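You operate a simulated robot arm through the tools that you are given. There is no shell and no other tool. Be economical: measure what you need, move in short steps, check, and stop when the job is done.

The job below is to be done with a simulated robot arm. You get a single attempt, and the scene is never put back.

JOB
Load cup 608, shut the analyser, switch it on and run one test.
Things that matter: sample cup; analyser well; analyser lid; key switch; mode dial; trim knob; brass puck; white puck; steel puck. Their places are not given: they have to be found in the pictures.

It is judged by the outcome, as a careful person would: the job done as asked, and still so three seconds after it is handed in. It fails if anything else is knocked over, pushed out of place, dropped, spilled or broken.

ROBOT AND FRAMES
A 7-joint arm with a two-finger parallel gripper, fixed in place. Base frame: the origin is at the foot of the arm, x ahead of it, y to its left, z up. Readings come in mm, degrees, newtons and seconds.
With the tool pointing down near the work surface it reaches from about 220 to 740 mm from the base axis. Its first joint turns from -166.0 to 166.0 degrees. Payload 1.57 kg.
The tool frame sits at the grasp point between the pads (the TCP): z along the fingers, y along the line on which they close. The tips reach 30 mm beyond it. The gripper opens to 110 mm. The fingers are 24 mm wide and 12 mm thick; the gripper's body (48 by 112 mm) begins 78 mm behind the TCP.
Orientation is that of the tool frame in the base frame, as [roll, pitch, yaw] about the fixed x, y, z axes, in that order (R = Rz(yaw) Ry(pitch) Rx(roll)). With the fingers straight down and closing along the base's y, the tool's x points along the base's -x, its y along +y and its z along -z.

CONTROLS
- The arm moves only by the tool drive_tool. Its argument "series" is one flat list of numbers, 7 for each row, row after row: the shift along the base's x, y, z in mm, then the turn, a rotation vector about the base's x, y, z in degrees, then the opening, from 0 (shut) to 1 (fully open). In form: [x, y, z, ax, ay, az, hand, x, y, z, ax, ay, az, hand, ...]. A call has 1 to 8 rows; each row is the pose to reach, as a shift and turn from the pose commanded when the call began. Each row takes 0.2 s and may step no farther than 50 mm and 8.6 degrees from the row before; otherwise, or with a gripper value out of range, the whole call is refused. A pose out of reach is approached as far as the arm can. The call stops where the force on the tool passes 90 N (or 10 N more than at its start, if that is more) or the arm is blocked; 0.2 s more then pass. Each finger travels about 45 mm/s and halts on what it meets, pressing with about 40 N; the grip force reading is that of the motor and also rises with nothing between the fingers. The clock runs only during rows and for 0.2 s after the last one: add rows that repeat a pose to give the fingers time. It gives the time, the measured TCP pose, the force on the tool (base axes), the opening and the grip force at its end, in the units of the frame above (readings bear some noise), and new pictures: "views" is both (left out), scene, wrist or none.
- Cameras (640 x 400 px; columns grow to the right, rows downward): "scene" is fixed at [400.3, -649.7, 1678.4]; the picture's right is [0.98, -0.17, 0.00], its down [-0.08, -0.44, -0.90] and it looks along [0.16, 0.88, -0.44] (base axes); focal length 319 px, centre (320, 200). "wrist" rides on the gripper at [70, 16, -141] in the tool frame; the picture's right is [-0.23, 0.97, 0.00], its down [-0.85, -0.20, -0.48] and it looks along [-0.47, -0.11, 0.88] (tool axes); focal length 222 px, centre (320, 200).
- raise_lower(by): slides the trunk up (or, below 0, down) by that many mm; the arm rides with it, the base frame stays. It gives what a move gives, with no picture.
- point_at(camera, pixels): for up to 12 pixels [column, row] of the newest picture of that camera ("zoom" is the newest enlarged one), the place [x, y, z] in the base frame of the surface seen there, good to about 2 mm. No time passes.
- enlarge(camera, box): a new picture of the part [left, top, right, bottom] of that camera's present view, enlarged. No time passes.
- sign_off(): hands the job in; it is judged then, once.

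Keep the steps short. Do not move on a guess: measure, check each grasp and each placing, and mend mistakes. In all there are 80 turns and 200 pictures (those below and enlarged ones count). Leave the gripper open and the arm clear of the work at the hand-in unless told otherwise, and finish with a single line.

The tools are called after "Emit:" as a command line: name --argument value ..., lists and objects as JSON in quotes. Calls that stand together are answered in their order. drive_tool: Moves the arm, as the interface text tells. Its arguments: {"type":"object","properties":{"series":{"type":"array"},"views":{"type":"string","enum":["both","scene","wrist","none"]}},"required":["series"]} The other tools are called the same way: raise_lower (by) slides the trunk up or down; point_at (camera, pixels) gives the place of the surface under pixels of a picture; enlarge (camera, box) takes an enlarged picture of a part of a camera's view; sign_off () hands the job in.

At the start:

```text
t: 0.0
position: [334.2, 234.2, 1444.2]
ee_rot: [180.0, 0.0, 180.0]
ft_force: [0.2, 0.0, -0.1]
finger_gap: 110.1
grip_force: 0.0
trunk travel left (down, up): [-590.0, 0.0]
```

scene: 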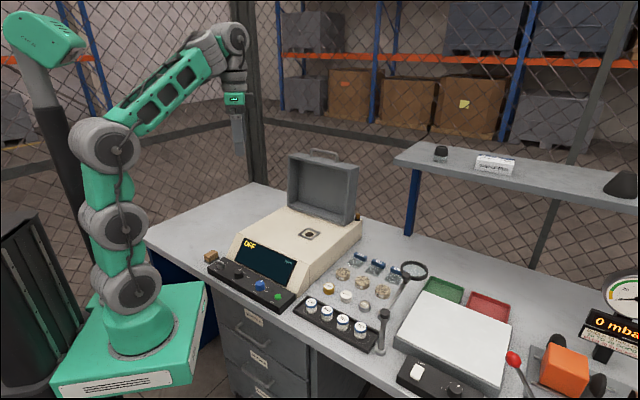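
wrist: 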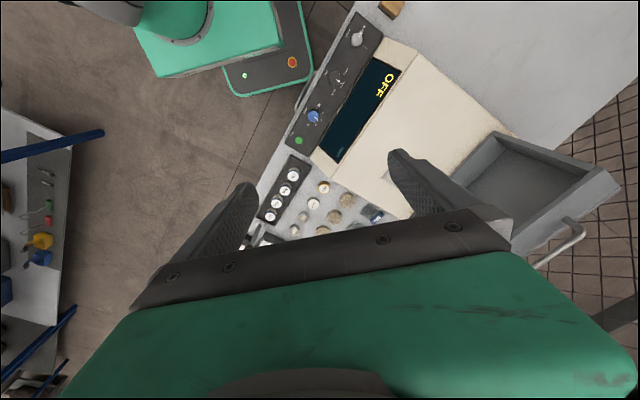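

I see the analyser (centre), the control strip in front of it and cups in a rack. I'll enlarge these parts to read labels.

Emit:
enlarge --camera "scene" --box '[195, 220, 315, 310]'

Emit:
enlarge --camera "scene" --box '[290, 245, 440, 355]'

Emit:
enlarge --camera "wrist" --box '[240, 10, 440, 250]'

```text
4.44 times, centred on (255, 265) of scene
```

zoom: 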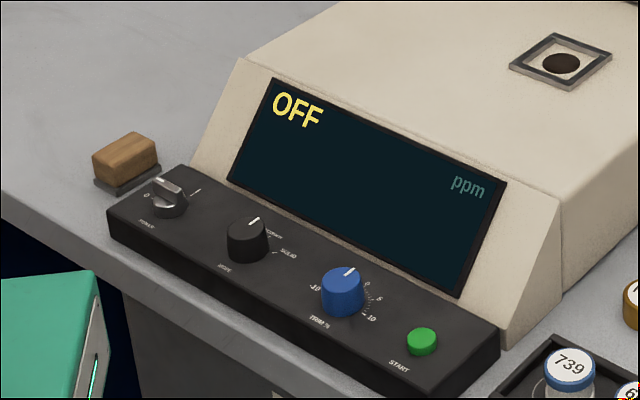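

```text
3.64 times, centred on (365, 300) of scene
```

zoom: 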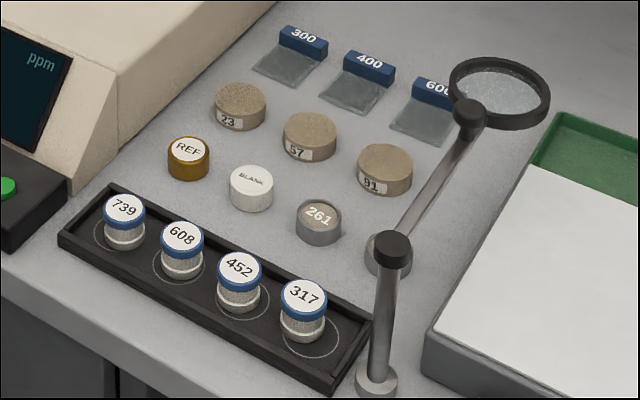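

```text
1.67 times, centred on (340, 130) of wrist
```

zoom: 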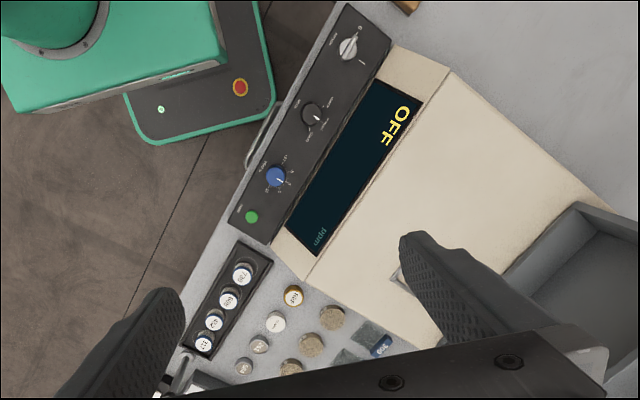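

I'll read the dial labels up close.

Emit:
enlarge --camera "scene" --box '[212, 255, 256, 290]'

Emit:
enlarge --camera "scene" --box '[244, 270, 288, 305]'

Emit:
enlarge --camera "wrist" --box '[300, 50, 360, 100]'

Emit:
enlarge --camera "scene" --box '[270, 140, 370, 250]'

```text
11.43 times, centred on (234, 272) of scene
```

zoom: 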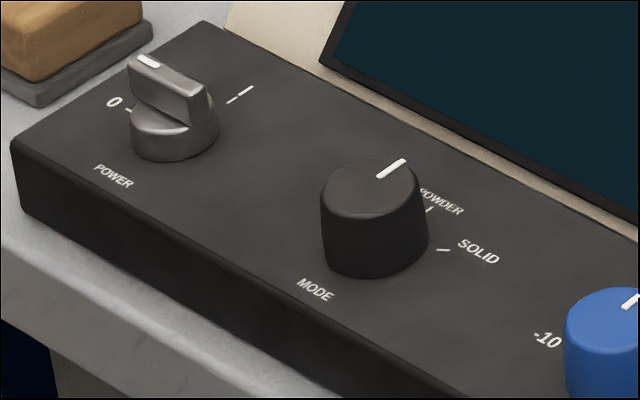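

```text
11.43 times, centred on (266, 288) of scene
```

zoom: 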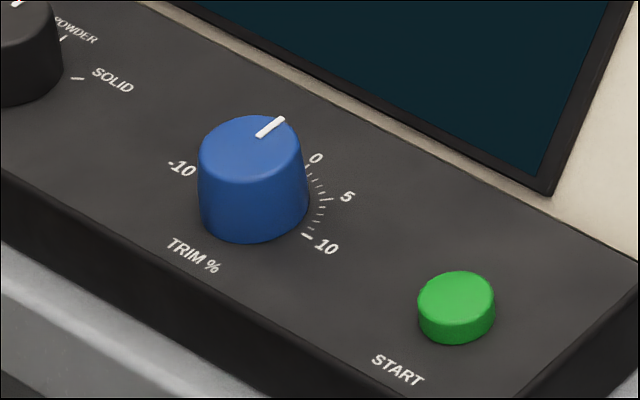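

```text
8.00 times, centred on (330, 75) of wrist
```

zoom: 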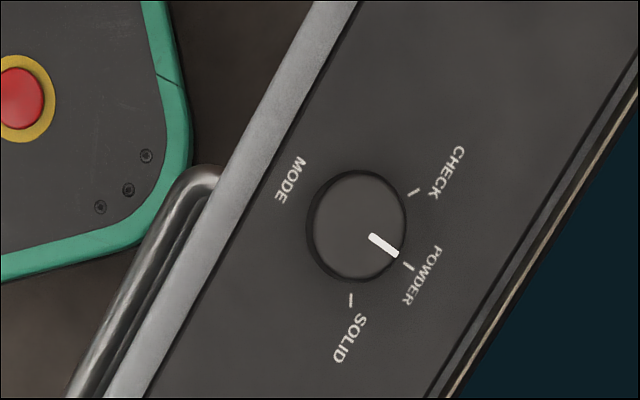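

```text
3.64 times, centred on (320, 195) of scene
```

zoom: 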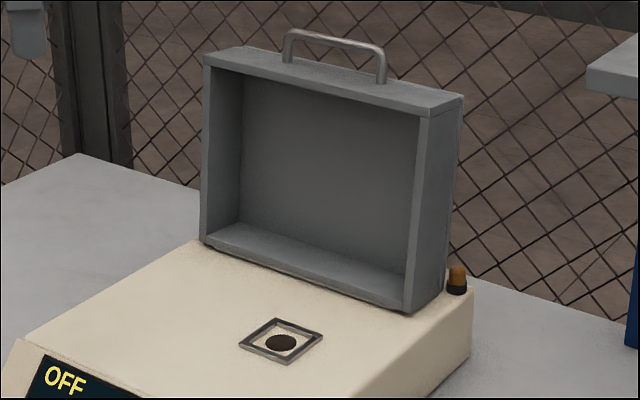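

Mode is at POWDER already (good for a cup of powder). Now measure: cup 608, well, lid handle, hinge, key and start button.

Emit:
point_at --camera "scene" --pixels '[[311, 302], [327, 310], [343, 318], [360, 328], [310, 234], [298, 235], [323, 236], [277, 296], [227, 264], [237, 271], [259, 284], [323, 152]]'

Emit:
point_at --camera "zoom" --pixels '[[286, 50], [383, 72], [335, 36], [205, 240], [410, 312], [450, 108], [207, 60], [282, 344], [275, 318], [322, 336], [242, 346], [290, 362]]'

Emit:
enlarge --camera "scene" --box '[300, 290, 370, 340]'

```text
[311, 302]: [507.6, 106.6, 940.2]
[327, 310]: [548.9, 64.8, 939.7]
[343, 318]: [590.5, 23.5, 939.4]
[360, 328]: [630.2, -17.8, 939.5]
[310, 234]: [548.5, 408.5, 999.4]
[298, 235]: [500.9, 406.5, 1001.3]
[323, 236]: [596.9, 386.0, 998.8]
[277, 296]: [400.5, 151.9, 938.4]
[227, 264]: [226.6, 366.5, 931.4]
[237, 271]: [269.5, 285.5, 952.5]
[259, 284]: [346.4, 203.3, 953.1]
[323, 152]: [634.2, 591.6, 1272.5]
```

```text
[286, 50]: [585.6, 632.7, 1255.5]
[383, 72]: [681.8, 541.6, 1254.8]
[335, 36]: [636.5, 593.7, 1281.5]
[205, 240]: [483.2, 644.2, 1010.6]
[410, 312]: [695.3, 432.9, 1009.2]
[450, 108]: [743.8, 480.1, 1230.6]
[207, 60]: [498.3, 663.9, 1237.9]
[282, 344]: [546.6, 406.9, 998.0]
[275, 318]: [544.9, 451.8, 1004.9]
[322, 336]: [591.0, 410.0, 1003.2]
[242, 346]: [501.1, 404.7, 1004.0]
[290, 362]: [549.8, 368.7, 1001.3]
```

```text
8.00 times, centred on (335, 315) of scene
```

zoom: 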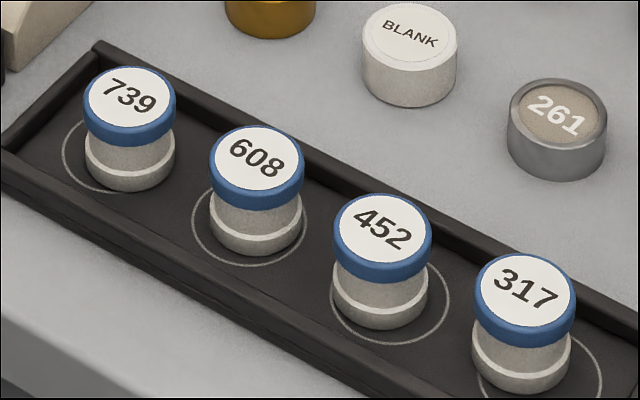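

Emit:
enlarge --camera "scene" --box '[290, 222, 330, 247]'

Emit:
point_at --camera "zoom" --pixels '[[265, 145], [390, 143], [395, 50], [250, 230], [340, 160], [565, 290], [450, 245], [268, 235], [22, 155], [110, 60], [360, 190], [230, 150]]'

```text
16.00 times, centred on (310, 234) of scene
```

zoom: 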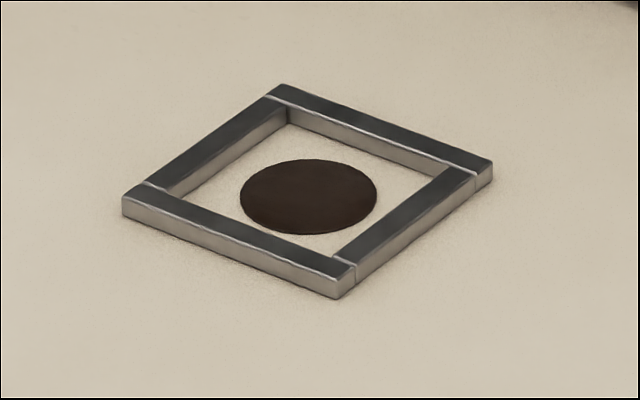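

```text
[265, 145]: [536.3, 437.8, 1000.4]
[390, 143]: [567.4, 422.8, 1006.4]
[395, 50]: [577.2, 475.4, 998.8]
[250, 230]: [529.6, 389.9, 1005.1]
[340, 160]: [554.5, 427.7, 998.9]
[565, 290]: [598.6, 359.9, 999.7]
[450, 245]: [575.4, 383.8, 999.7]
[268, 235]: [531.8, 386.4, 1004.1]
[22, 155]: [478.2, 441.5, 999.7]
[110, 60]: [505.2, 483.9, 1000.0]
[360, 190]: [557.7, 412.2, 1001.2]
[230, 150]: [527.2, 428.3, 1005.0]
```

Frame is a low collar (5 mm high) round the dark window at about (547, 409). Now I measure the pucks and rack rails near cup 608.

Emit:
enlarge --camera "scene" --box '[300, 290, 370, 340]'

Emit:
point_at --camera "scene" --pixels '[[329, 287], [347, 294], [366, 303], [356, 271], [335, 266]]'

Emit:
point_at --camera "wrist" --pixels '[[292, 174], [285, 189], [278, 203], [299, 139], [314, 117], [337, 79], [357, 37]]'

Emit:
enlarge --camera "wrist" --box '[250, 150, 330, 230]'

Emit:
point_at --camera "zoom" --pixels '[[320, 200], [270, 180], [230, 160], [400, 150], [350, 300]]'

```text
8.00 times, centred on (335, 315) of scene
```

zoom: 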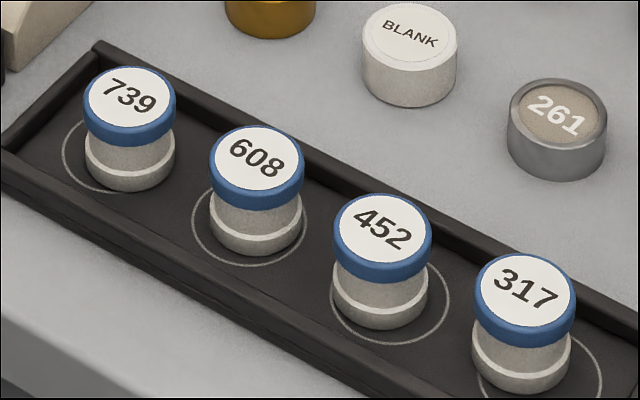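

```text
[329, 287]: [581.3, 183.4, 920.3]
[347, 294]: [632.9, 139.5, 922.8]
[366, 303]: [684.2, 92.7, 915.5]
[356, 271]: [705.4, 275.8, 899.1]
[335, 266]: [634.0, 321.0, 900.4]
```

```text
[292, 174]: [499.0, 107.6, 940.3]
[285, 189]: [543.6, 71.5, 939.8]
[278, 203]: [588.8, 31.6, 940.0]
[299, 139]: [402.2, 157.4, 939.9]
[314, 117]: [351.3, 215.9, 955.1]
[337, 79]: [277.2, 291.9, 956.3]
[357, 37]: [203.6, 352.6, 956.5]
```

```text
5.00 times, centred on (290, 190) of wrist
```

zoom: 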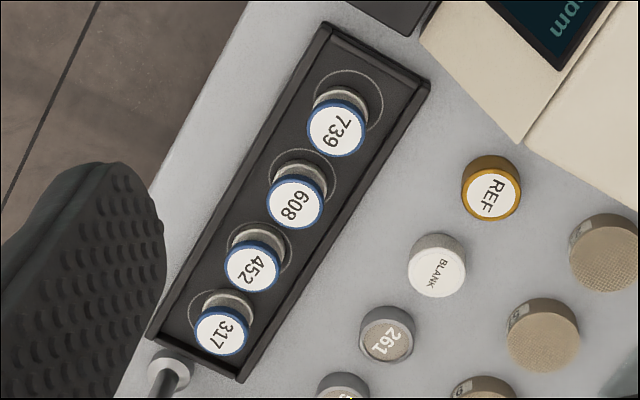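

```text
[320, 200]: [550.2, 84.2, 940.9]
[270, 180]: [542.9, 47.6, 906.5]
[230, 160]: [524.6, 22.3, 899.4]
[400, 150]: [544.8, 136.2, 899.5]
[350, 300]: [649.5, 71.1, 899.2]
```

Cup 608 top is near (549, 66, 940). First I lower the trunk 250 mm so that the arm can work near the table; nothing lies under the tool above z≈1000.

Emit:
raise_lower --by -250

```text
t: 2.6
position: [335.1, 233.8, 1193.9]
ee_rot: [180.0, -0.1, 180.0]
ft_force: [-0.2, 0.5, 0.5]
finger_gap: 109.9
grip_force: 0.1
trunk travel left (down, up): [-340.0, 250.0]
```

Next: move above cup 608 while turning -45° about z, hand at about 65 mm.

Emit:
drive_tool --series '[30, -24, -16, 0, 0, -6.5, 0.6, 60, -48, -32, 0, 0, -13, 0.6, 91, -72, -48, 0, 0, -19.5, 0.6, 122, -96, -65, 0, 0, -26, 0.6, 153, -120, -81, 0, 0, -32.5, 0.6, 184, -144, -97, 0, 0, -39, 0.6, 214, -168, -114, 0, 0, -45, 0.6, 214, -168, -114, 0, 0, -45, 0.6]'

```text
t: 4.4
position: [551.4, 65.2, 1080.3]
ee_rot: [-180.0, 0.1, 134.9]
ft_force: [0.4, 0.7, -1.1]
finger_gap: 66.1
grip_force: 0.0
trunk travel left (down, up): [-340.0, 250.0]
```

scene: 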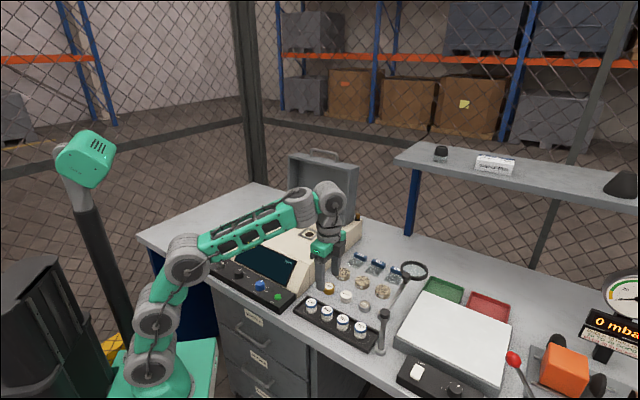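
wrist: 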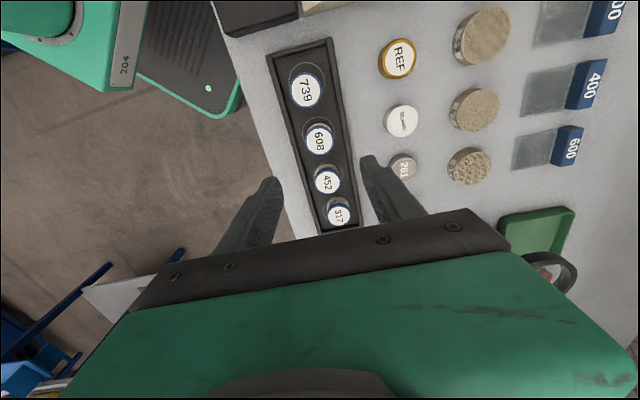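

Now a close look at cup 608 (wrist ≈ (319,139)) to fix its centre and rail heights.

Emit:
enlarge --camera "wrist" --box '[270, 90, 380, 190]'

```text
4.00 times, centred on (325, 140) of wrist
```

zoom: 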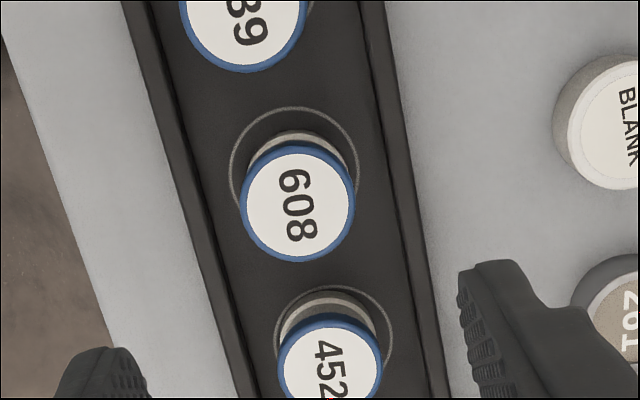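

Emit:
point_at --camera "zoom" --pixels '[[297, 203], [243, 203], [351, 203], [297, 149], [297, 258], [193, 200], [204, 200], [388, 200], [408, 200], [398, 200], [180, 200], [260, 130]]'

```text
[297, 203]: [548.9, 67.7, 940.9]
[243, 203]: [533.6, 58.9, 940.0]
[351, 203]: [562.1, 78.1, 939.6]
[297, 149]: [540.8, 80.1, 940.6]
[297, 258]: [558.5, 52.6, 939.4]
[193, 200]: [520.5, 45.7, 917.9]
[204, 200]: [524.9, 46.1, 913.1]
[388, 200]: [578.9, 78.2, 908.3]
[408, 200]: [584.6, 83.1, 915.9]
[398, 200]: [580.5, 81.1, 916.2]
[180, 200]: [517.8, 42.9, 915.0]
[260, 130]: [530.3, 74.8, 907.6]
```

Cup centre (549, 67), rail tops at z≈917, so fingertips may go to 920 (TCP 950). I go down to TCP 975 first and check.

Emit:
drive_tool --series '[0, 1, -35, 0, 0, 0, 0.6, 0, 1, -70, 0, 0, 0, 0.6, 0, 1, -105, 0, 0, 0, 0.6, 0, 1, -105, 0, 0, 0, 0.6]'

```text
t: 5.4
position: [549.3, 66.5, 974.7]
ee_rot: [-180.0, 0.0, 135.0]
ft_force: [0.4, -0.7, 0.0]
finger_gap: 66.1
grip_force: 0.0
trunk travel left (down, up): [-340.0, 250.0]
```

scene: 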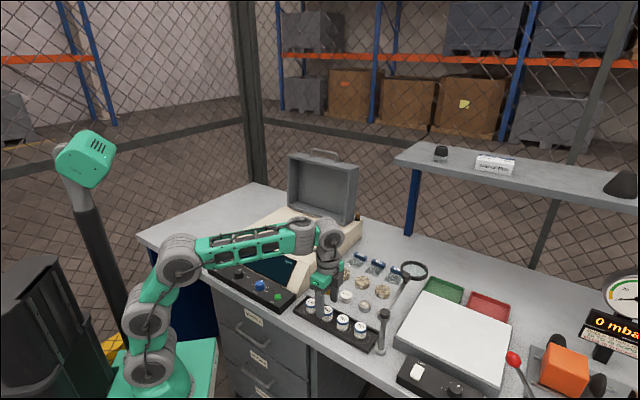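
wrist: 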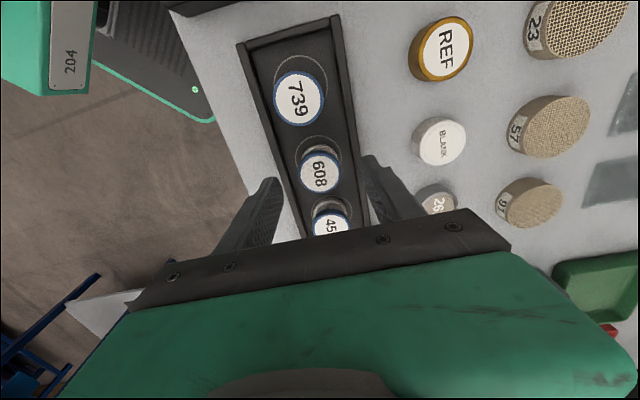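

Position is right. I go down to TCP ≈ 950.5 and close.

Emit:
drive_tool --series '[0, 0, -24, 0, 0, 0, 0.6, 0, 0, -24, 0, 0, 0, 0.2, 0, 0, -24, 0, 0, 0, 0.2, 0, 0, -24, 0, 0, 0, 0.2, 0, 0, -24, 0, 0, 0, 0.2]'

```text
t: 6.6
position: [548.7, 66.8, 950.1]
ee_rot: [-180.0, -0.1, 134.9]
ft_force: [0.8, 0.0, 0.0]
finger_gap: 34.5
grip_force: 33.1
trunk travel left (down, up): [-340.0, 250.0]
```

scene: 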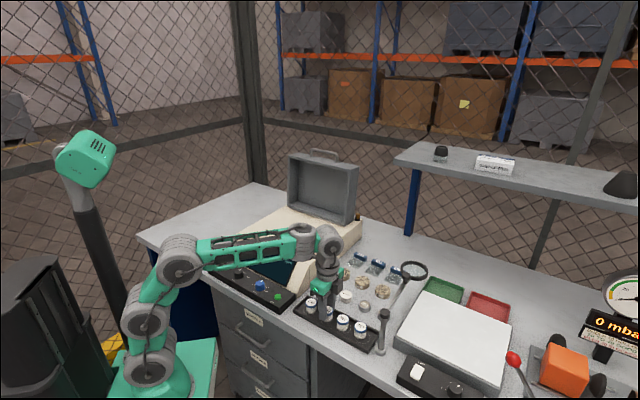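
wrist: 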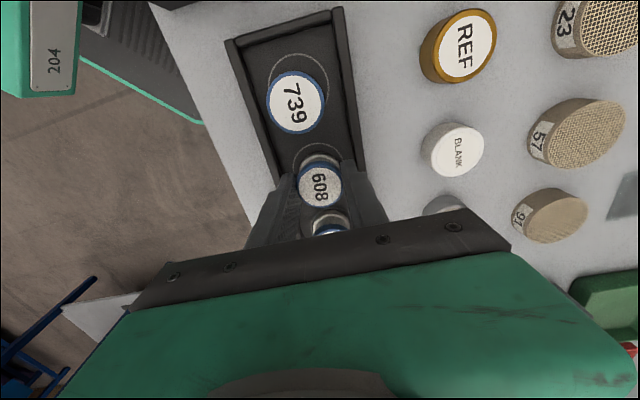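

Gripped (34.5 mm). Lift straight up 160 mm.

Emit:
drive_tool --series '[0, 0, 15, 0, 0, 0, 0.2, 0, 0, 40, 0, 0, 0, 0.2, 0, 0, 80, 0, 0, 0, 0.2, 0, 0, 120, 0, 0, 0, 0.2, 0, 0, 160, 0, 0, 0, 0.2]'

```text
t: 7.8
position: [549.3, 64.7, 1108.2]
ee_rot: [-179.9, 0.0, 135.0]
ft_force: [0.1, -0.1, -0.5]
finger_gap: 33.8
grip_force: 40.1
trunk travel left (down, up): [-340.0, 250.0]
```

scene: 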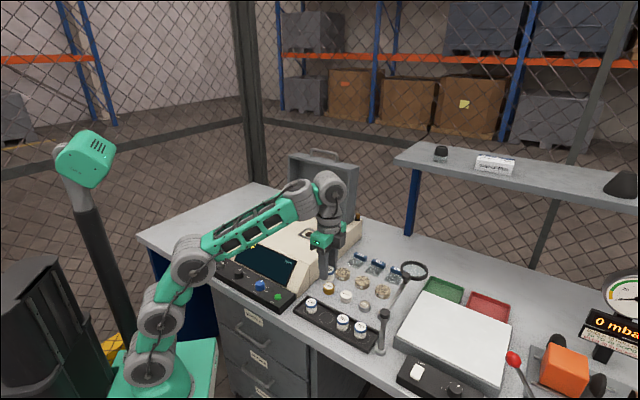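
wrist: 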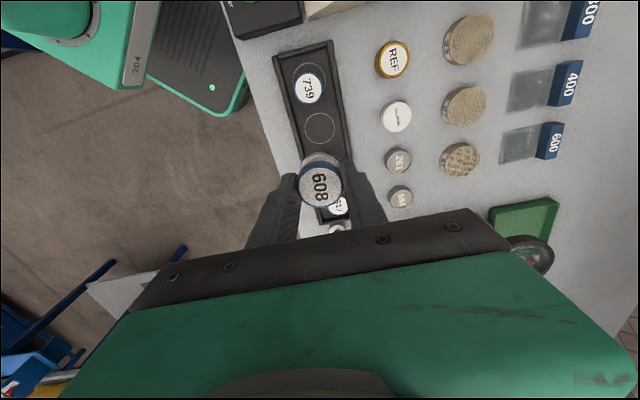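

Cup held. Carry it over the well (shift y +342 at this height).

Emit:
drive_tool --series '[0, 45, 0, 0, 0, 0, 0.2, 0, 94, 0, 0, 0, 0, 0.2, 0, 143, 0, 0, 0, 0, 0.2, 0, 192, 0, 0, 0, 0, 0.2, 0, 241, 0, 0, 0, 0, 0.2, -1, 290, 0, 0, 0, 0, 0.2, -1, 325, 0, 0, 0, 0, 0.2, -1, 342, 0, 0, 0, 0, 0.2]'

```text
t: 9.6
position: [509.0, 355.9, 1072.0]
ee_rot: [179.9, 0.0, 135.0]
ft_force: [-1.3, 0.5, -0.9]
finger_gap: 33.8
grip_force: 40.1
out of reach, approached as far as the arm can: row 4, 5, 6, 7, 8
trunk travel left (down, up): [-340.0, 250.0]
```

scene: 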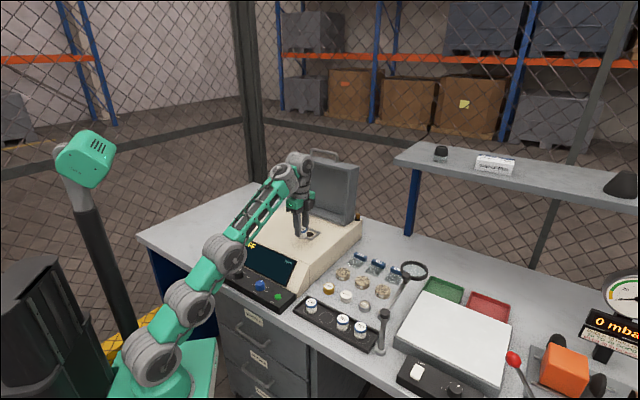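
wrist: 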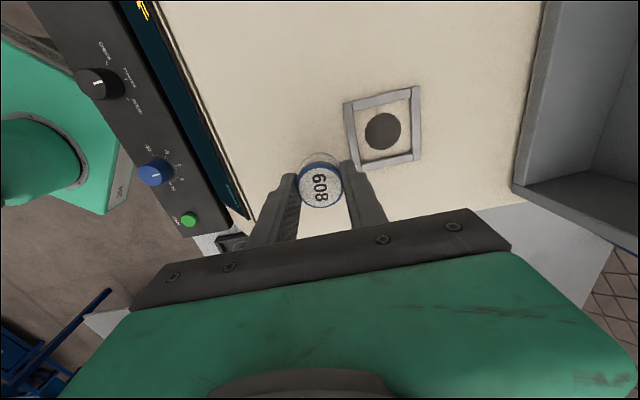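

Arm is at full stretch because the shoulder is low; raise the trunk 150 mm.

Emit:
raise_lower --by 150

```text
t: 11.3
position: [509.1, 355.1, 1221.9]
ee_rot: [-180.0, -0.1, 134.9]
ft_force: [-0.4, 0.2, -1.1]
finger_gap: 33.5
grip_force: 40.5
trunk travel left (down, up): [-490.0, 100.0]
```

Test a small move to see which pose shifts now count from.

Emit:
drive_tool --series '[0, 0, -40, 0, 0, 0, 0.2, 10, 15, -80, 0, 0, 0, 0.2]' --views "none"

```text
t: 11.9
position: [519.3, 370.7, 1142.9]
ee_rot: [180.0, 0.1, 135.0]
ft_force: [-0.6, 0.0, -0.6]
finger_gap: 34.3
grip_force: 40.0
trunk travel left (down, up): [-490.0, 100.0]
```

Emit:
drive_tool --series '[14, 19, -20, 0, 0, 0, 0.2, 28, 38, -40, 0, 0, 0, 0.2, 28, 38, -63, 0, 0, 0, 0.2, 28, 38, -63, 0, 0, 0, 0.2]'

```text
t: 12.9
position: [547.0, 407.9, 1079.4]
ee_rot: [-179.9, 0.0, 135.0]
ft_force: [-0.1, -1.0, -0.1]
finger_gap: 34.4
grip_force: 39.9
trunk travel left (down, up): [-490.0, 100.0]
```

scene: 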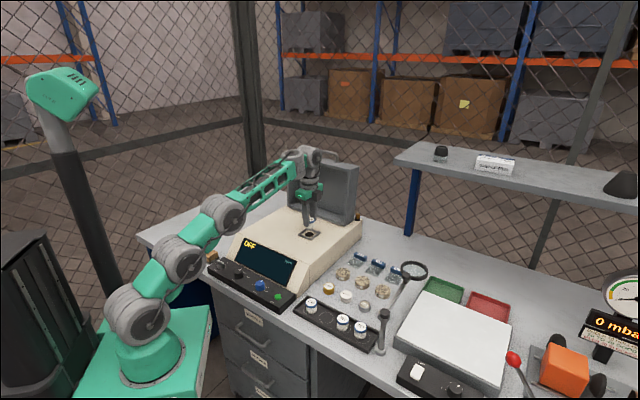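
wrist: 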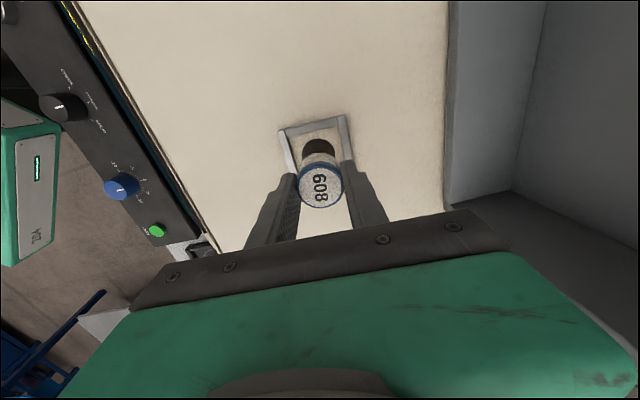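

Above the well. Lower 25 mm and check alignment.

Emit:
drive_tool --series '[0, 0, -13, 0, 0, 0, 0.2, 0, 0, -27, 0, 0, 0, 0.2, 0, 0, -27, 0, 0, 0, 0.2]' --views "wrist"

Emit:
enlarge --camera "wrist" --box '[260, 100, 380, 220]'

Emit:
enlarge --camera "scene" --box '[280, 200, 340, 250]'

```text
t: 13.7
position: [548.5, 408.4, 1051.9]
ee_rot: [-180.0, 0.0, 135.1]
ft_force: [0.3, 1.0, -1.0]
finger_gap: 34.4
grip_force: 40.6
trunk travel left (down, up): [-490.0, 100.0]
```

wrist: 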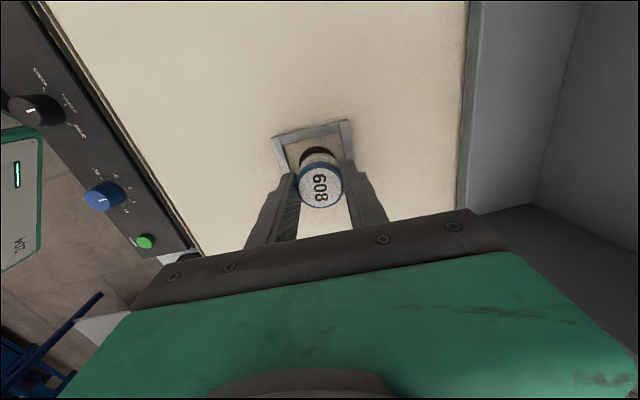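

```text
3.33 times, centred on (320, 160) of wrist
```

zoom: 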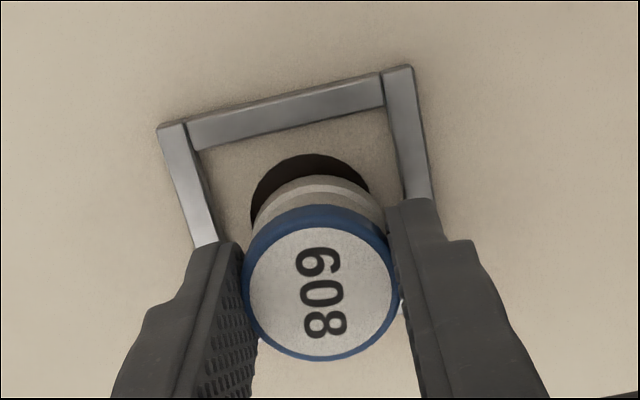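

```text
8.00 times, centred on (310, 225) of scene
```

zoom: 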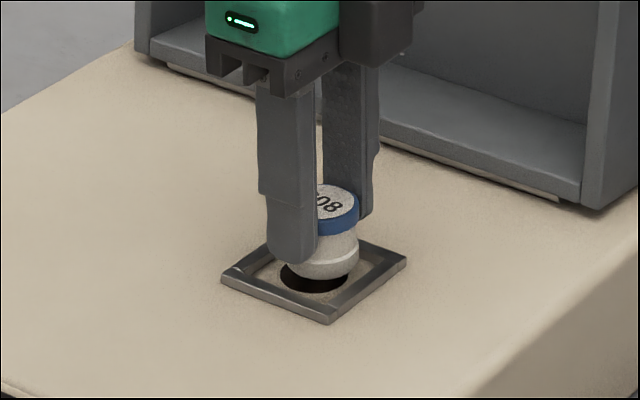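

Aligned within about 2 mm. Small shift (-1,-1), down to contact.

Emit:
drive_tool --series '[-1, -1, -4, 0, 0, 0, 0.2, -1, -1, -6.5, 0, 0, 0, 0.2, -1, -1, -8, 0, 0, 0, 0.2]' --views "none"

Emit:
enlarge --camera "scene" --box '[290, 205, 330, 250]'

```text
t: 14.5
position: [546.6, 407.5, 1043.9]
ee_rot: [179.9, 0.0, 135.0]
ft_force: [0.3, 0.6, 0.0]
finger_gap: 34.6
grip_force: 40.1
trunk travel left (down, up): [-490.0, 100.0]
```

```text
8.89 times, centred on (310, 228) of scene
```

zoom: 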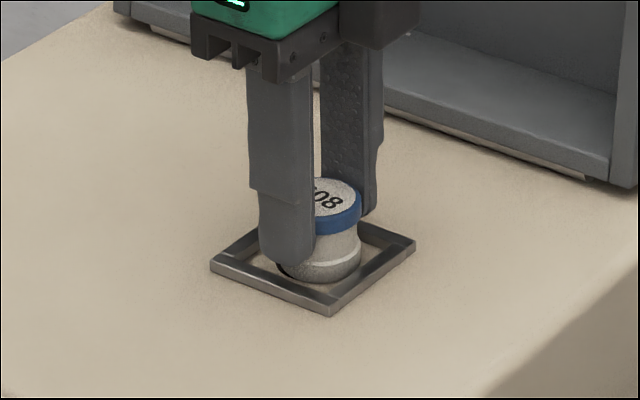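

No contact force yet; creep down.

Emit:
drive_tool --series '[0, 0, -1, 0, 0, 0, 0.2, 0, 0, -2, 0, 0, 0, 0.2]' --views "none"

```text
t: 15.1
position: [547.0, 406.6, 1042.2]
ee_rot: [179.8, 0.2, 135.1]
ft_force: [-0.2, 1.5, 7.8]
finger_gap: 34.2
grip_force: 40.3
trunk travel left (down, up): [-490.0, 100.0]
```

Contact (7.8 N up). Release: open to about 60 mm, then rise.

Emit:
drive_tool --series '[0, 0, 0, 0, 0, 0, 0.45, 0, 0, 0, 0, 0, 0, 0.52, 0, 0, 0, 0, 0, 0, 0.52, 0, 0, 30, 0, 0, 0, 0.52, 0, 0, 75, 0, 0, 0, 0.52, 0, 0, 120, 0, 0, 0, 0.52]'

Emit:
enlarge --camera "scene" --box '[290, 205, 330, 250]'

Emit:
enlarge --camera "wrist" --box '[260, 100, 380, 220]'

```text
t: 16.5
position: [531.1, 394.9, 1152.1]
ee_rot: [179.9, 0.0, 135.0]
ft_force: [1.2, 0.5, 0.0]
finger_gap: 57.6
grip_force: 0.1
out of reach, approached as far as the arm can: row 5, 6
trunk travel left (down, up): [-490.0, 100.0]
```

scene: 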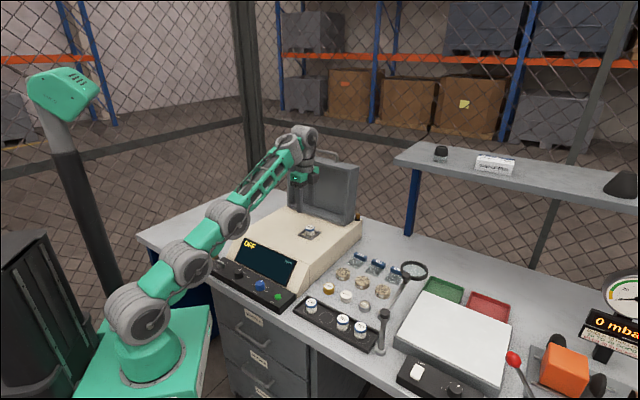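
wrist: 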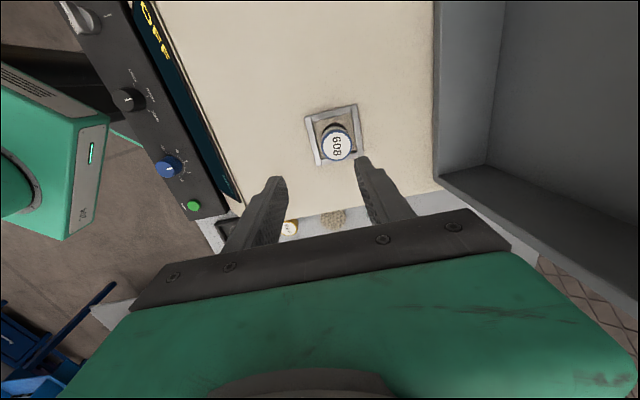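

```text
8.89 times, centred on (310, 228) of scene
```

zoom: 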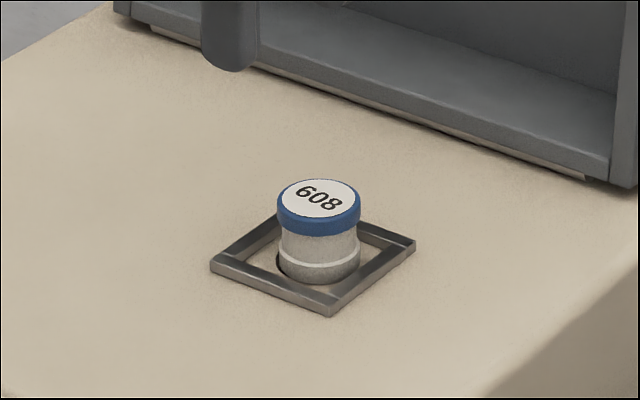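

```text
3.33 times, centred on (320, 160) of wrist
```

zoom: 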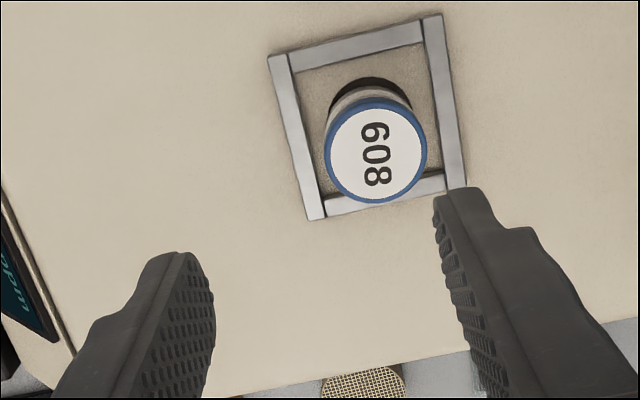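

Cup 608 sits in the well. Now the lid: its handle is at radius ~869, too far for a downward tool, so I'll approach it with the tool nearly horizontal. First raise the trunk fully.

Emit:
raise_lower --by 100

```text
t: 17.9
position: [530.2, 395.2, 1253.1]
ee_rot: [179.9, 0.0, 135.0]
ft_force: [0.4, 0.3, 0.2]
finger_gap: 57.3
grip_force: 0.0
trunk travel left (down, up): [-590.0, 0.0]
```

Retract inward and tilt the tool outward by 68° (about axis (1,-1,0)).

Emit:
drive_tool --series '[-10, -8, 4, 6, -6, 0, 0.52, -20, -16, 8, 12, -12, 0, 0.52, -30, -24, 12, 18, -18, 0, 0.52, -40, -32, 16, 24, -24, 0, 0.52, -50, -40, 20, 30, -30, 0, 0.52, -60, -48, 24, 36, -36, 0, 0.52, -70, -56, 28, 42, -42, 0, 0.52, -80, -64, 32, 48, -48, 0, 0.52]'

Emit:
enlarge --camera "scene" --box '[280, 130, 370, 180]'

```text
t: 19.7
position: [562.1, 430.2, 1347.5]
ee_rot: [139.2, 0.0, 134.8]
ft_force: [-0.2, -0.8, -0.5]
finger_gap: 57.2
grip_force: 0.1
out of reach, approached as far as the arm can: row 1, 2, 3, 4, 5, 6, 7, 8
trunk travel left (down, up): [-590.0, 0.0]
```

scene: 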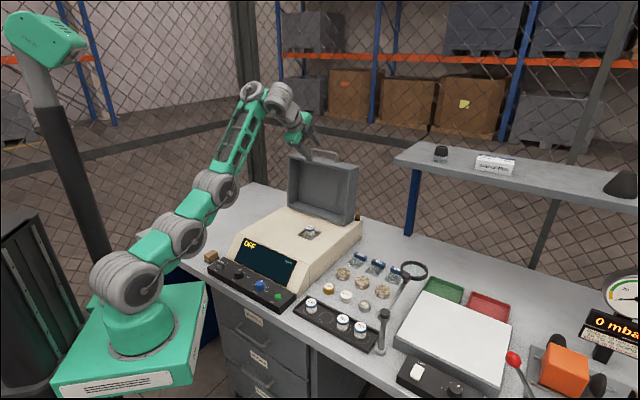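
wrist: 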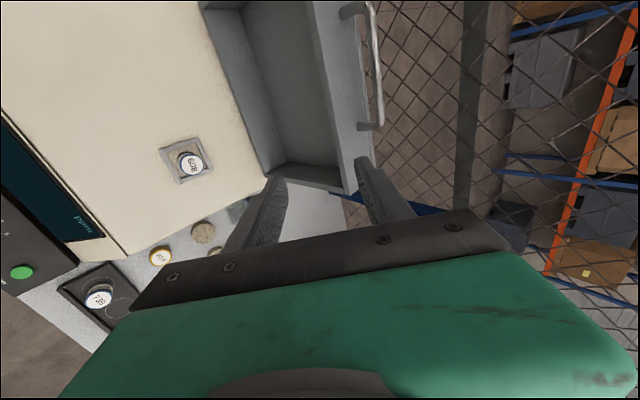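

```text
7.11 times, centred on (325, 155) of scene
```

zoom: 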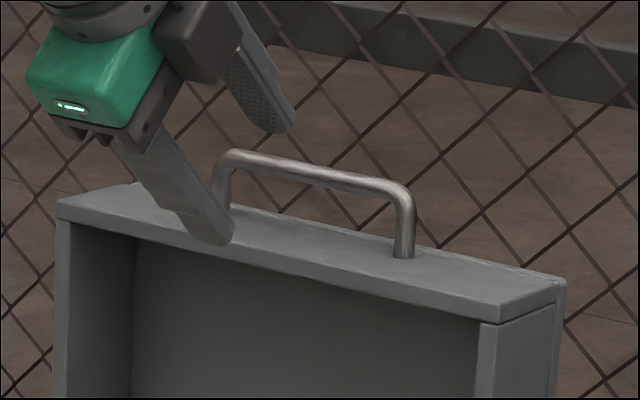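

Handle is visible: loop is fairly tall. Measure bar, feet and lid edges.

Emit:
point_at --camera "zoom" --pixels '[[300, 172], [365, 186], [250, 158], [405, 250], [406, 215], [222, 200], [320, 235], [330, 255], [60, 212], [140, 190], [560, 285], [490, 315]]'

Emit:
point_at --camera "wrist" --pixels '[[374, 40], [379, 80], [378, 115], [366, 127], [350, 11], [345, 60], [352, 150], [330, 100], [270, 95]]'

```text
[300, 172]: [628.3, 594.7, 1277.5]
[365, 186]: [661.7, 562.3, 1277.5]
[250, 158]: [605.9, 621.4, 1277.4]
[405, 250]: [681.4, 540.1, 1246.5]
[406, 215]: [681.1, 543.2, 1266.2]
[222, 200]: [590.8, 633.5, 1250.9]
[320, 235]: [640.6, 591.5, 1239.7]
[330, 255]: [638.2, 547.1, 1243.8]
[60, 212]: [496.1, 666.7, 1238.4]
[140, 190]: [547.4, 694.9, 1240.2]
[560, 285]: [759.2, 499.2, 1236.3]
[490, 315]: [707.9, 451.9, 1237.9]
```

```text
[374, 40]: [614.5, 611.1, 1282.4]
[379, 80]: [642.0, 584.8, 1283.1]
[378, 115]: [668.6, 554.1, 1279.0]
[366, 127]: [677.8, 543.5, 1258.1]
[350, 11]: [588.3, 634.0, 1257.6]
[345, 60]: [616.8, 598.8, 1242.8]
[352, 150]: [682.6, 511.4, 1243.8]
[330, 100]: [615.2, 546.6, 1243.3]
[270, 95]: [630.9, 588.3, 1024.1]
```

Bar centre ≈ (636, 590, 1279), lid top wall z≈1242, so the loop has about 32 mm free height: a finger fits. Hinge near s=797 mm (along the 45° line), z≈1005. Move to a stand-off in front of the bar, tilting further to ~75° from vertical.

Emit:
drive_tool --series '[5, 22, -6, 4.8, -4.8, 0, 0.52, 10, 44, -12, 9.6, -9.6, 0, 0.52, 15, 66, -20, 14.4, -14.4, 0, 0.52, 20, 88, -32, 19.2, -19.2, 0, 0.52, 26, 112, -42, 24, -24, 0, 0.52, 26, 112, -42, 24, -24, 0, 0.52]'

Emit:
enlarge --camera "scene" --box '[280, 120, 370, 180]'

```text
t: 21.1
position: [646.6, 613.5, 1369.2]
ee_rot: [109.0, -0.3, 134.7]
ft_force: [0.3, -0.4, 0.4]
finger_gap: 57.3
grip_force: 0.0
out of reach, approached as far as the arm can: row 1, 2, 3, 4, 5, 6
trunk travel left (down, up): [-590.0, 0.0]
```

scene: 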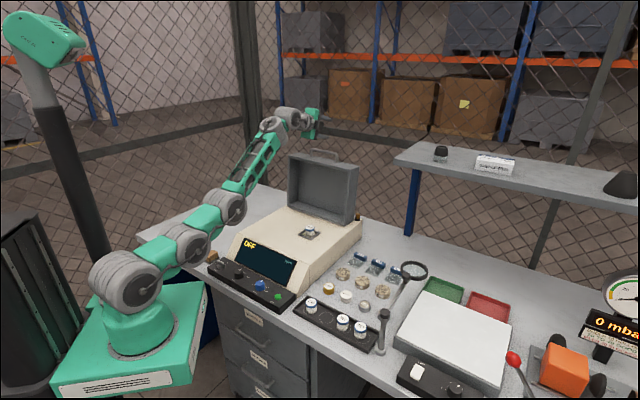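
wrist: 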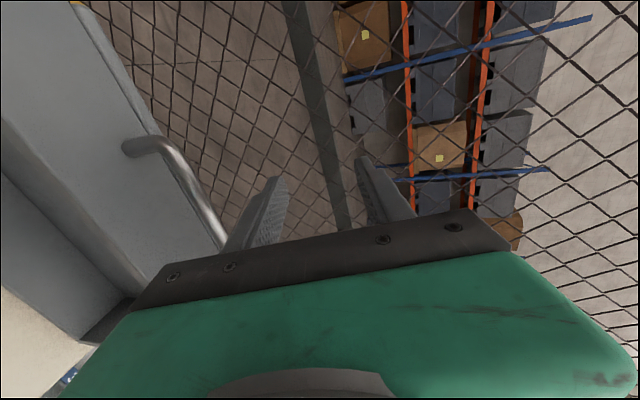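

```text
6.67 times, centred on (325, 150) of scene
```

zoom: 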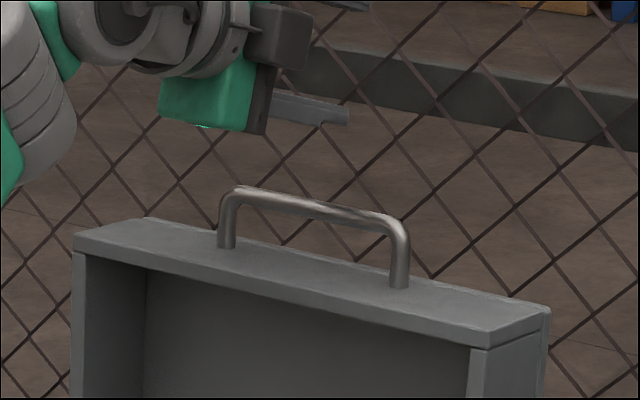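

The arm went higher and farther than asked, with tilt 71° — but clear of everything. The trunk can take up the height. Test backing off first: shift inward 2×(-20,-24).

Emit:
drive_tool --series '[-15, -23, 0, 0, 0, 0, 0.52, -30, -46, 0, 0, 0, 0, 0.52, -45, -69, 0, 0, 0, 0, 0.52, -45, -69, 0, 0, 0, 0, 0.52]' --views "none"

```text
t: 22.1
position: [644.3, 593.6, 1400.7]
ee_rot: [109.1, -0.2, 134.5]
ft_force: [-0.3, -0.5, -0.4]
finger_gap: 57.0
grip_force: 0.0
out of reach, approached as far as the arm can: row 1, 2, 3, 4
trunk travel left (down, up): [-590.0, 0.0]
```

The elbow appears to be stuck at/over its straight position. I'll stretch the arm outward-up (free space above the lid) to straighten it and look.

Emit:
drive_tool --series '[20, 20, 20, 0, 0, 0, 0.52, 40, 40, 40, 0, 0, 0, 0.52, 40, 40, 40, 0, 0, 0, 0.52, 40, 40, 40, 0, 0, 0, 0.52]' --views "scene"

Emit:
enlarge --camera "scene" --box '[60, 60, 380, 360]'

```text
t: 23.1
position: [655.5, 600.9, 1409.0]
ee_rot: [109.1, -0.2, 134.6]
ft_force: [0.3, -1.0, -0.5]
finger_gap: 57.1
grip_force: 0.0
out of reach, approached as far as the arm can: row 1, 2, 3, 4
trunk travel left (down, up): [-590.0, 0.0]
```

scene: 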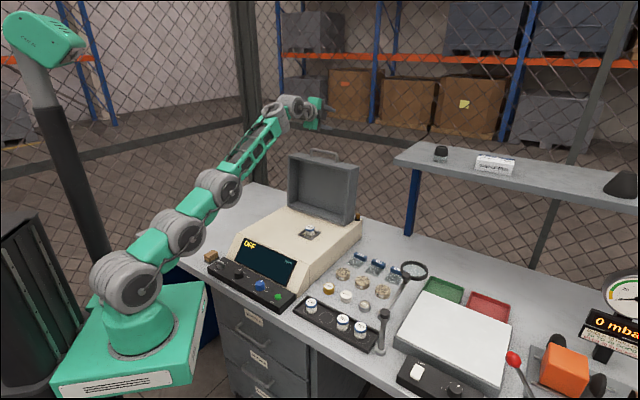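

```text
1.33 times, centred on (220, 210) of scene
```

zoom: 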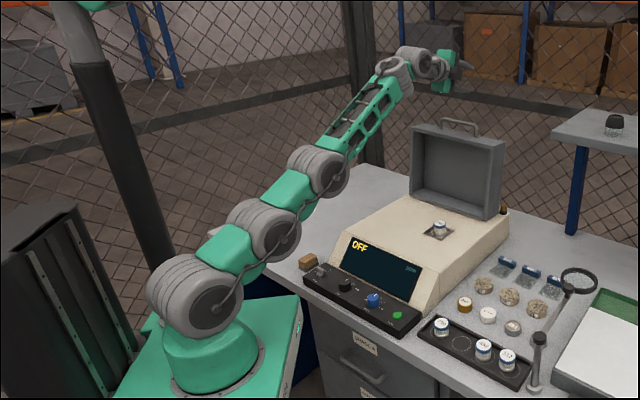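

Now nearly straight. Try retracting back along the arm line.

Emit:
drive_tool --series '[-8, -8, -20, 0, 0, 0, 0.52, -20, -20, -40, 0, 0, 0, 0.52, -30, -30, -40, 0, 0, 0, 0.52]' --views "scene"

```text
t: 23.9
position: [655.2, 601.7, 1397.1]
ee_rot: [108.7, -0.3, 134.6]
ft_force: [-0.9, -1.4, 7.9]
finger_gap: 57.0
grip_force: 0.0
out of reach, approached as far as the arm can: row 1, 2, 3
trunk travel left (down, up): [-590.0, 0.0]
```

scene: 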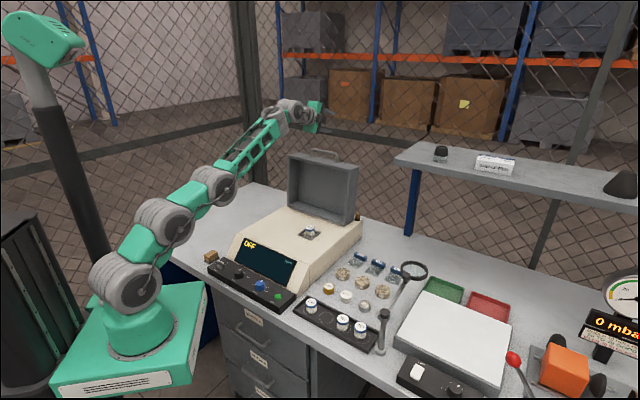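

The elbow has started to lift (good way). Continue retracting in small steps.

Emit:
drive_tool --series '[-10, -12, 0, 0, 0, 0, 0.52, -25, -30, 0, 0, 0, 0, 0.52, -40, -48, 0, 0, 0, 0, 0.52]' --views "scene"

```text
t: 24.7
position: [583.8, 526.1, 1367.1]
ee_rot: [109.2, -0.2, 134.6]
ft_force: [-0.1, 0.3, 0.2]
finger_gap: 57.1
grip_force: 0.1
out of reach, approached as far as the arm can: row 1
trunk travel left (down, up): [-590.0, 0.0]
```

scene: 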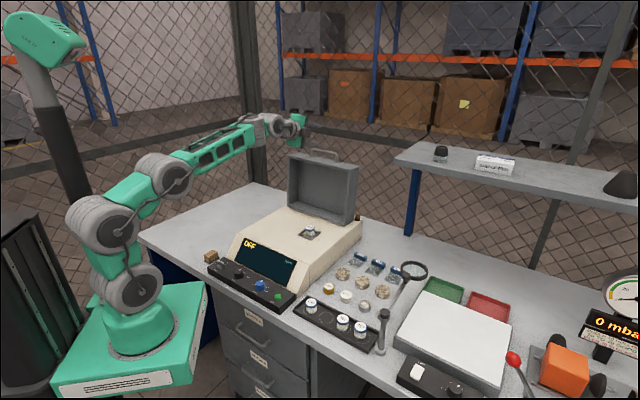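

Elbow is up now. Go to the stand-off (s≈800, z≈1282), tilt 12° more, hand to ~32 mm.

Emit:
drive_tool --series '[1, 4, -25, 3, -3, 0, 0.3, 2, 10, -50, 6, -6, 0, 0.3, 4, 16, -84, 8.5, -8.5, 0, 0.3, 4, 16, -84, 8.5, -8.5, 0, 0.3]'

Emit:
enlarge --camera "scene" --box '[280, 120, 370, 180]'

```text
t: 25.7
position: [585.2, 541.1, 1283.5]
ee_rot: [97.0, -0.3, 134.7]
ft_force: [0.9, -1.0, 0.2]
finger_gap: 32.9
grip_force: 0.2
trunk travel left (down, up): [-590.0, 0.0]
```

scene: 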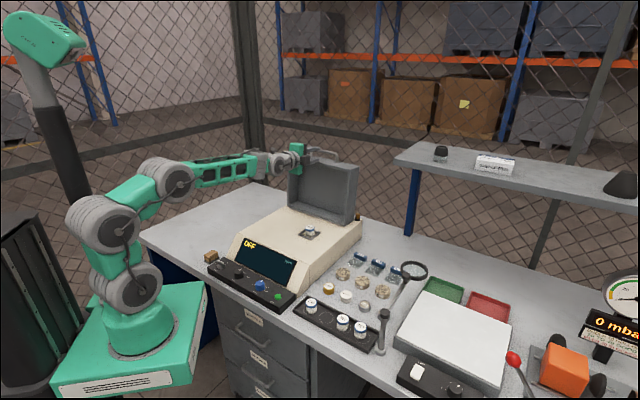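
wrist: 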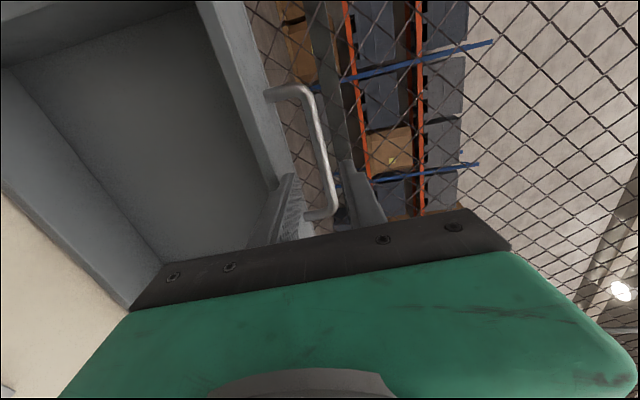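

```text
6.67 times, centred on (325, 150) of scene
```

zoom: 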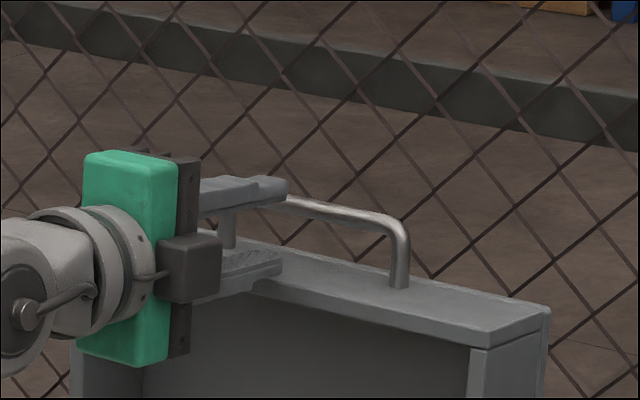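

Upper finger is above the bar, lower finger below it and above the lid. Advance 45 mm outward and check.

Emit:
drive_tool --series '[10, 10, -1, 0, 0, 0, 0.3, 21, 21, -2, 0, 0, 0, 0.3, 32, 32, -2, 0, 0, 0, 0.3]'

Emit:
enlarge --camera "wrist" --box '[230, 60, 400, 240]'

Emit:
enlarge --camera "scene" --box '[280, 120, 370, 180]'

```text
t: 26.5
position: [620.5, 572.4, 1280.2]
ee_rot: [97.0, -0.2, 134.7]
ft_force: [-0.4, -0.6, -0.6]
finger_gap: 33.1
grip_force: 0.2
trunk travel left (down, up): [-590.0, 0.0]
```

scene: 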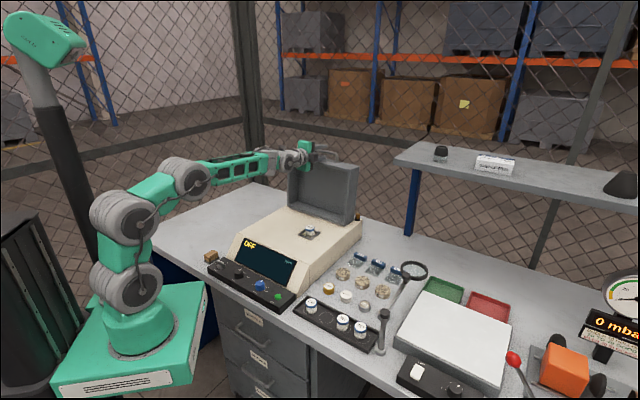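
wrist: 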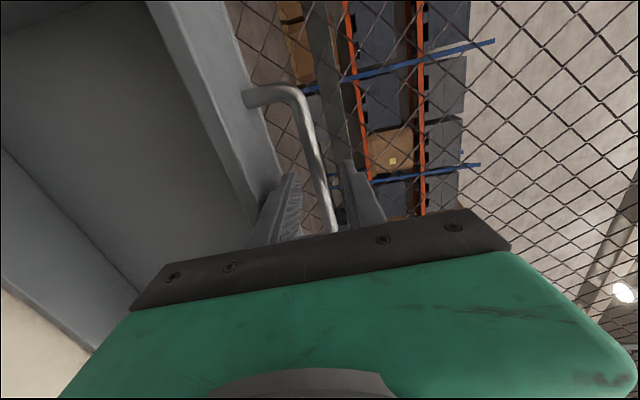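

```text
2.22 times, centred on (315, 150) of wrist
```

zoom: 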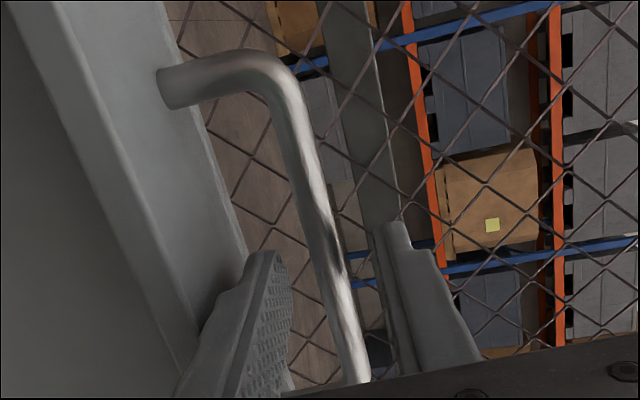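

```text
6.67 times, centred on (325, 150) of scene
```

zoom: 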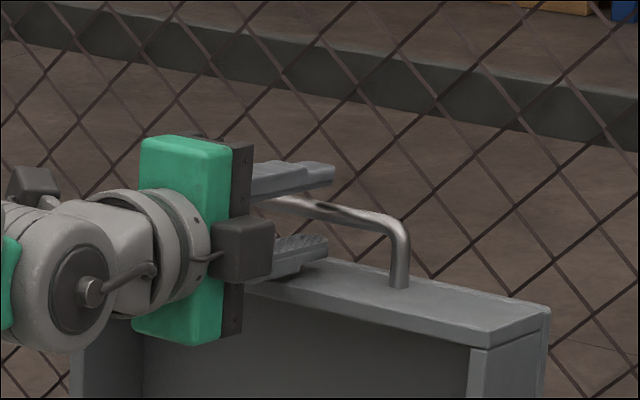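

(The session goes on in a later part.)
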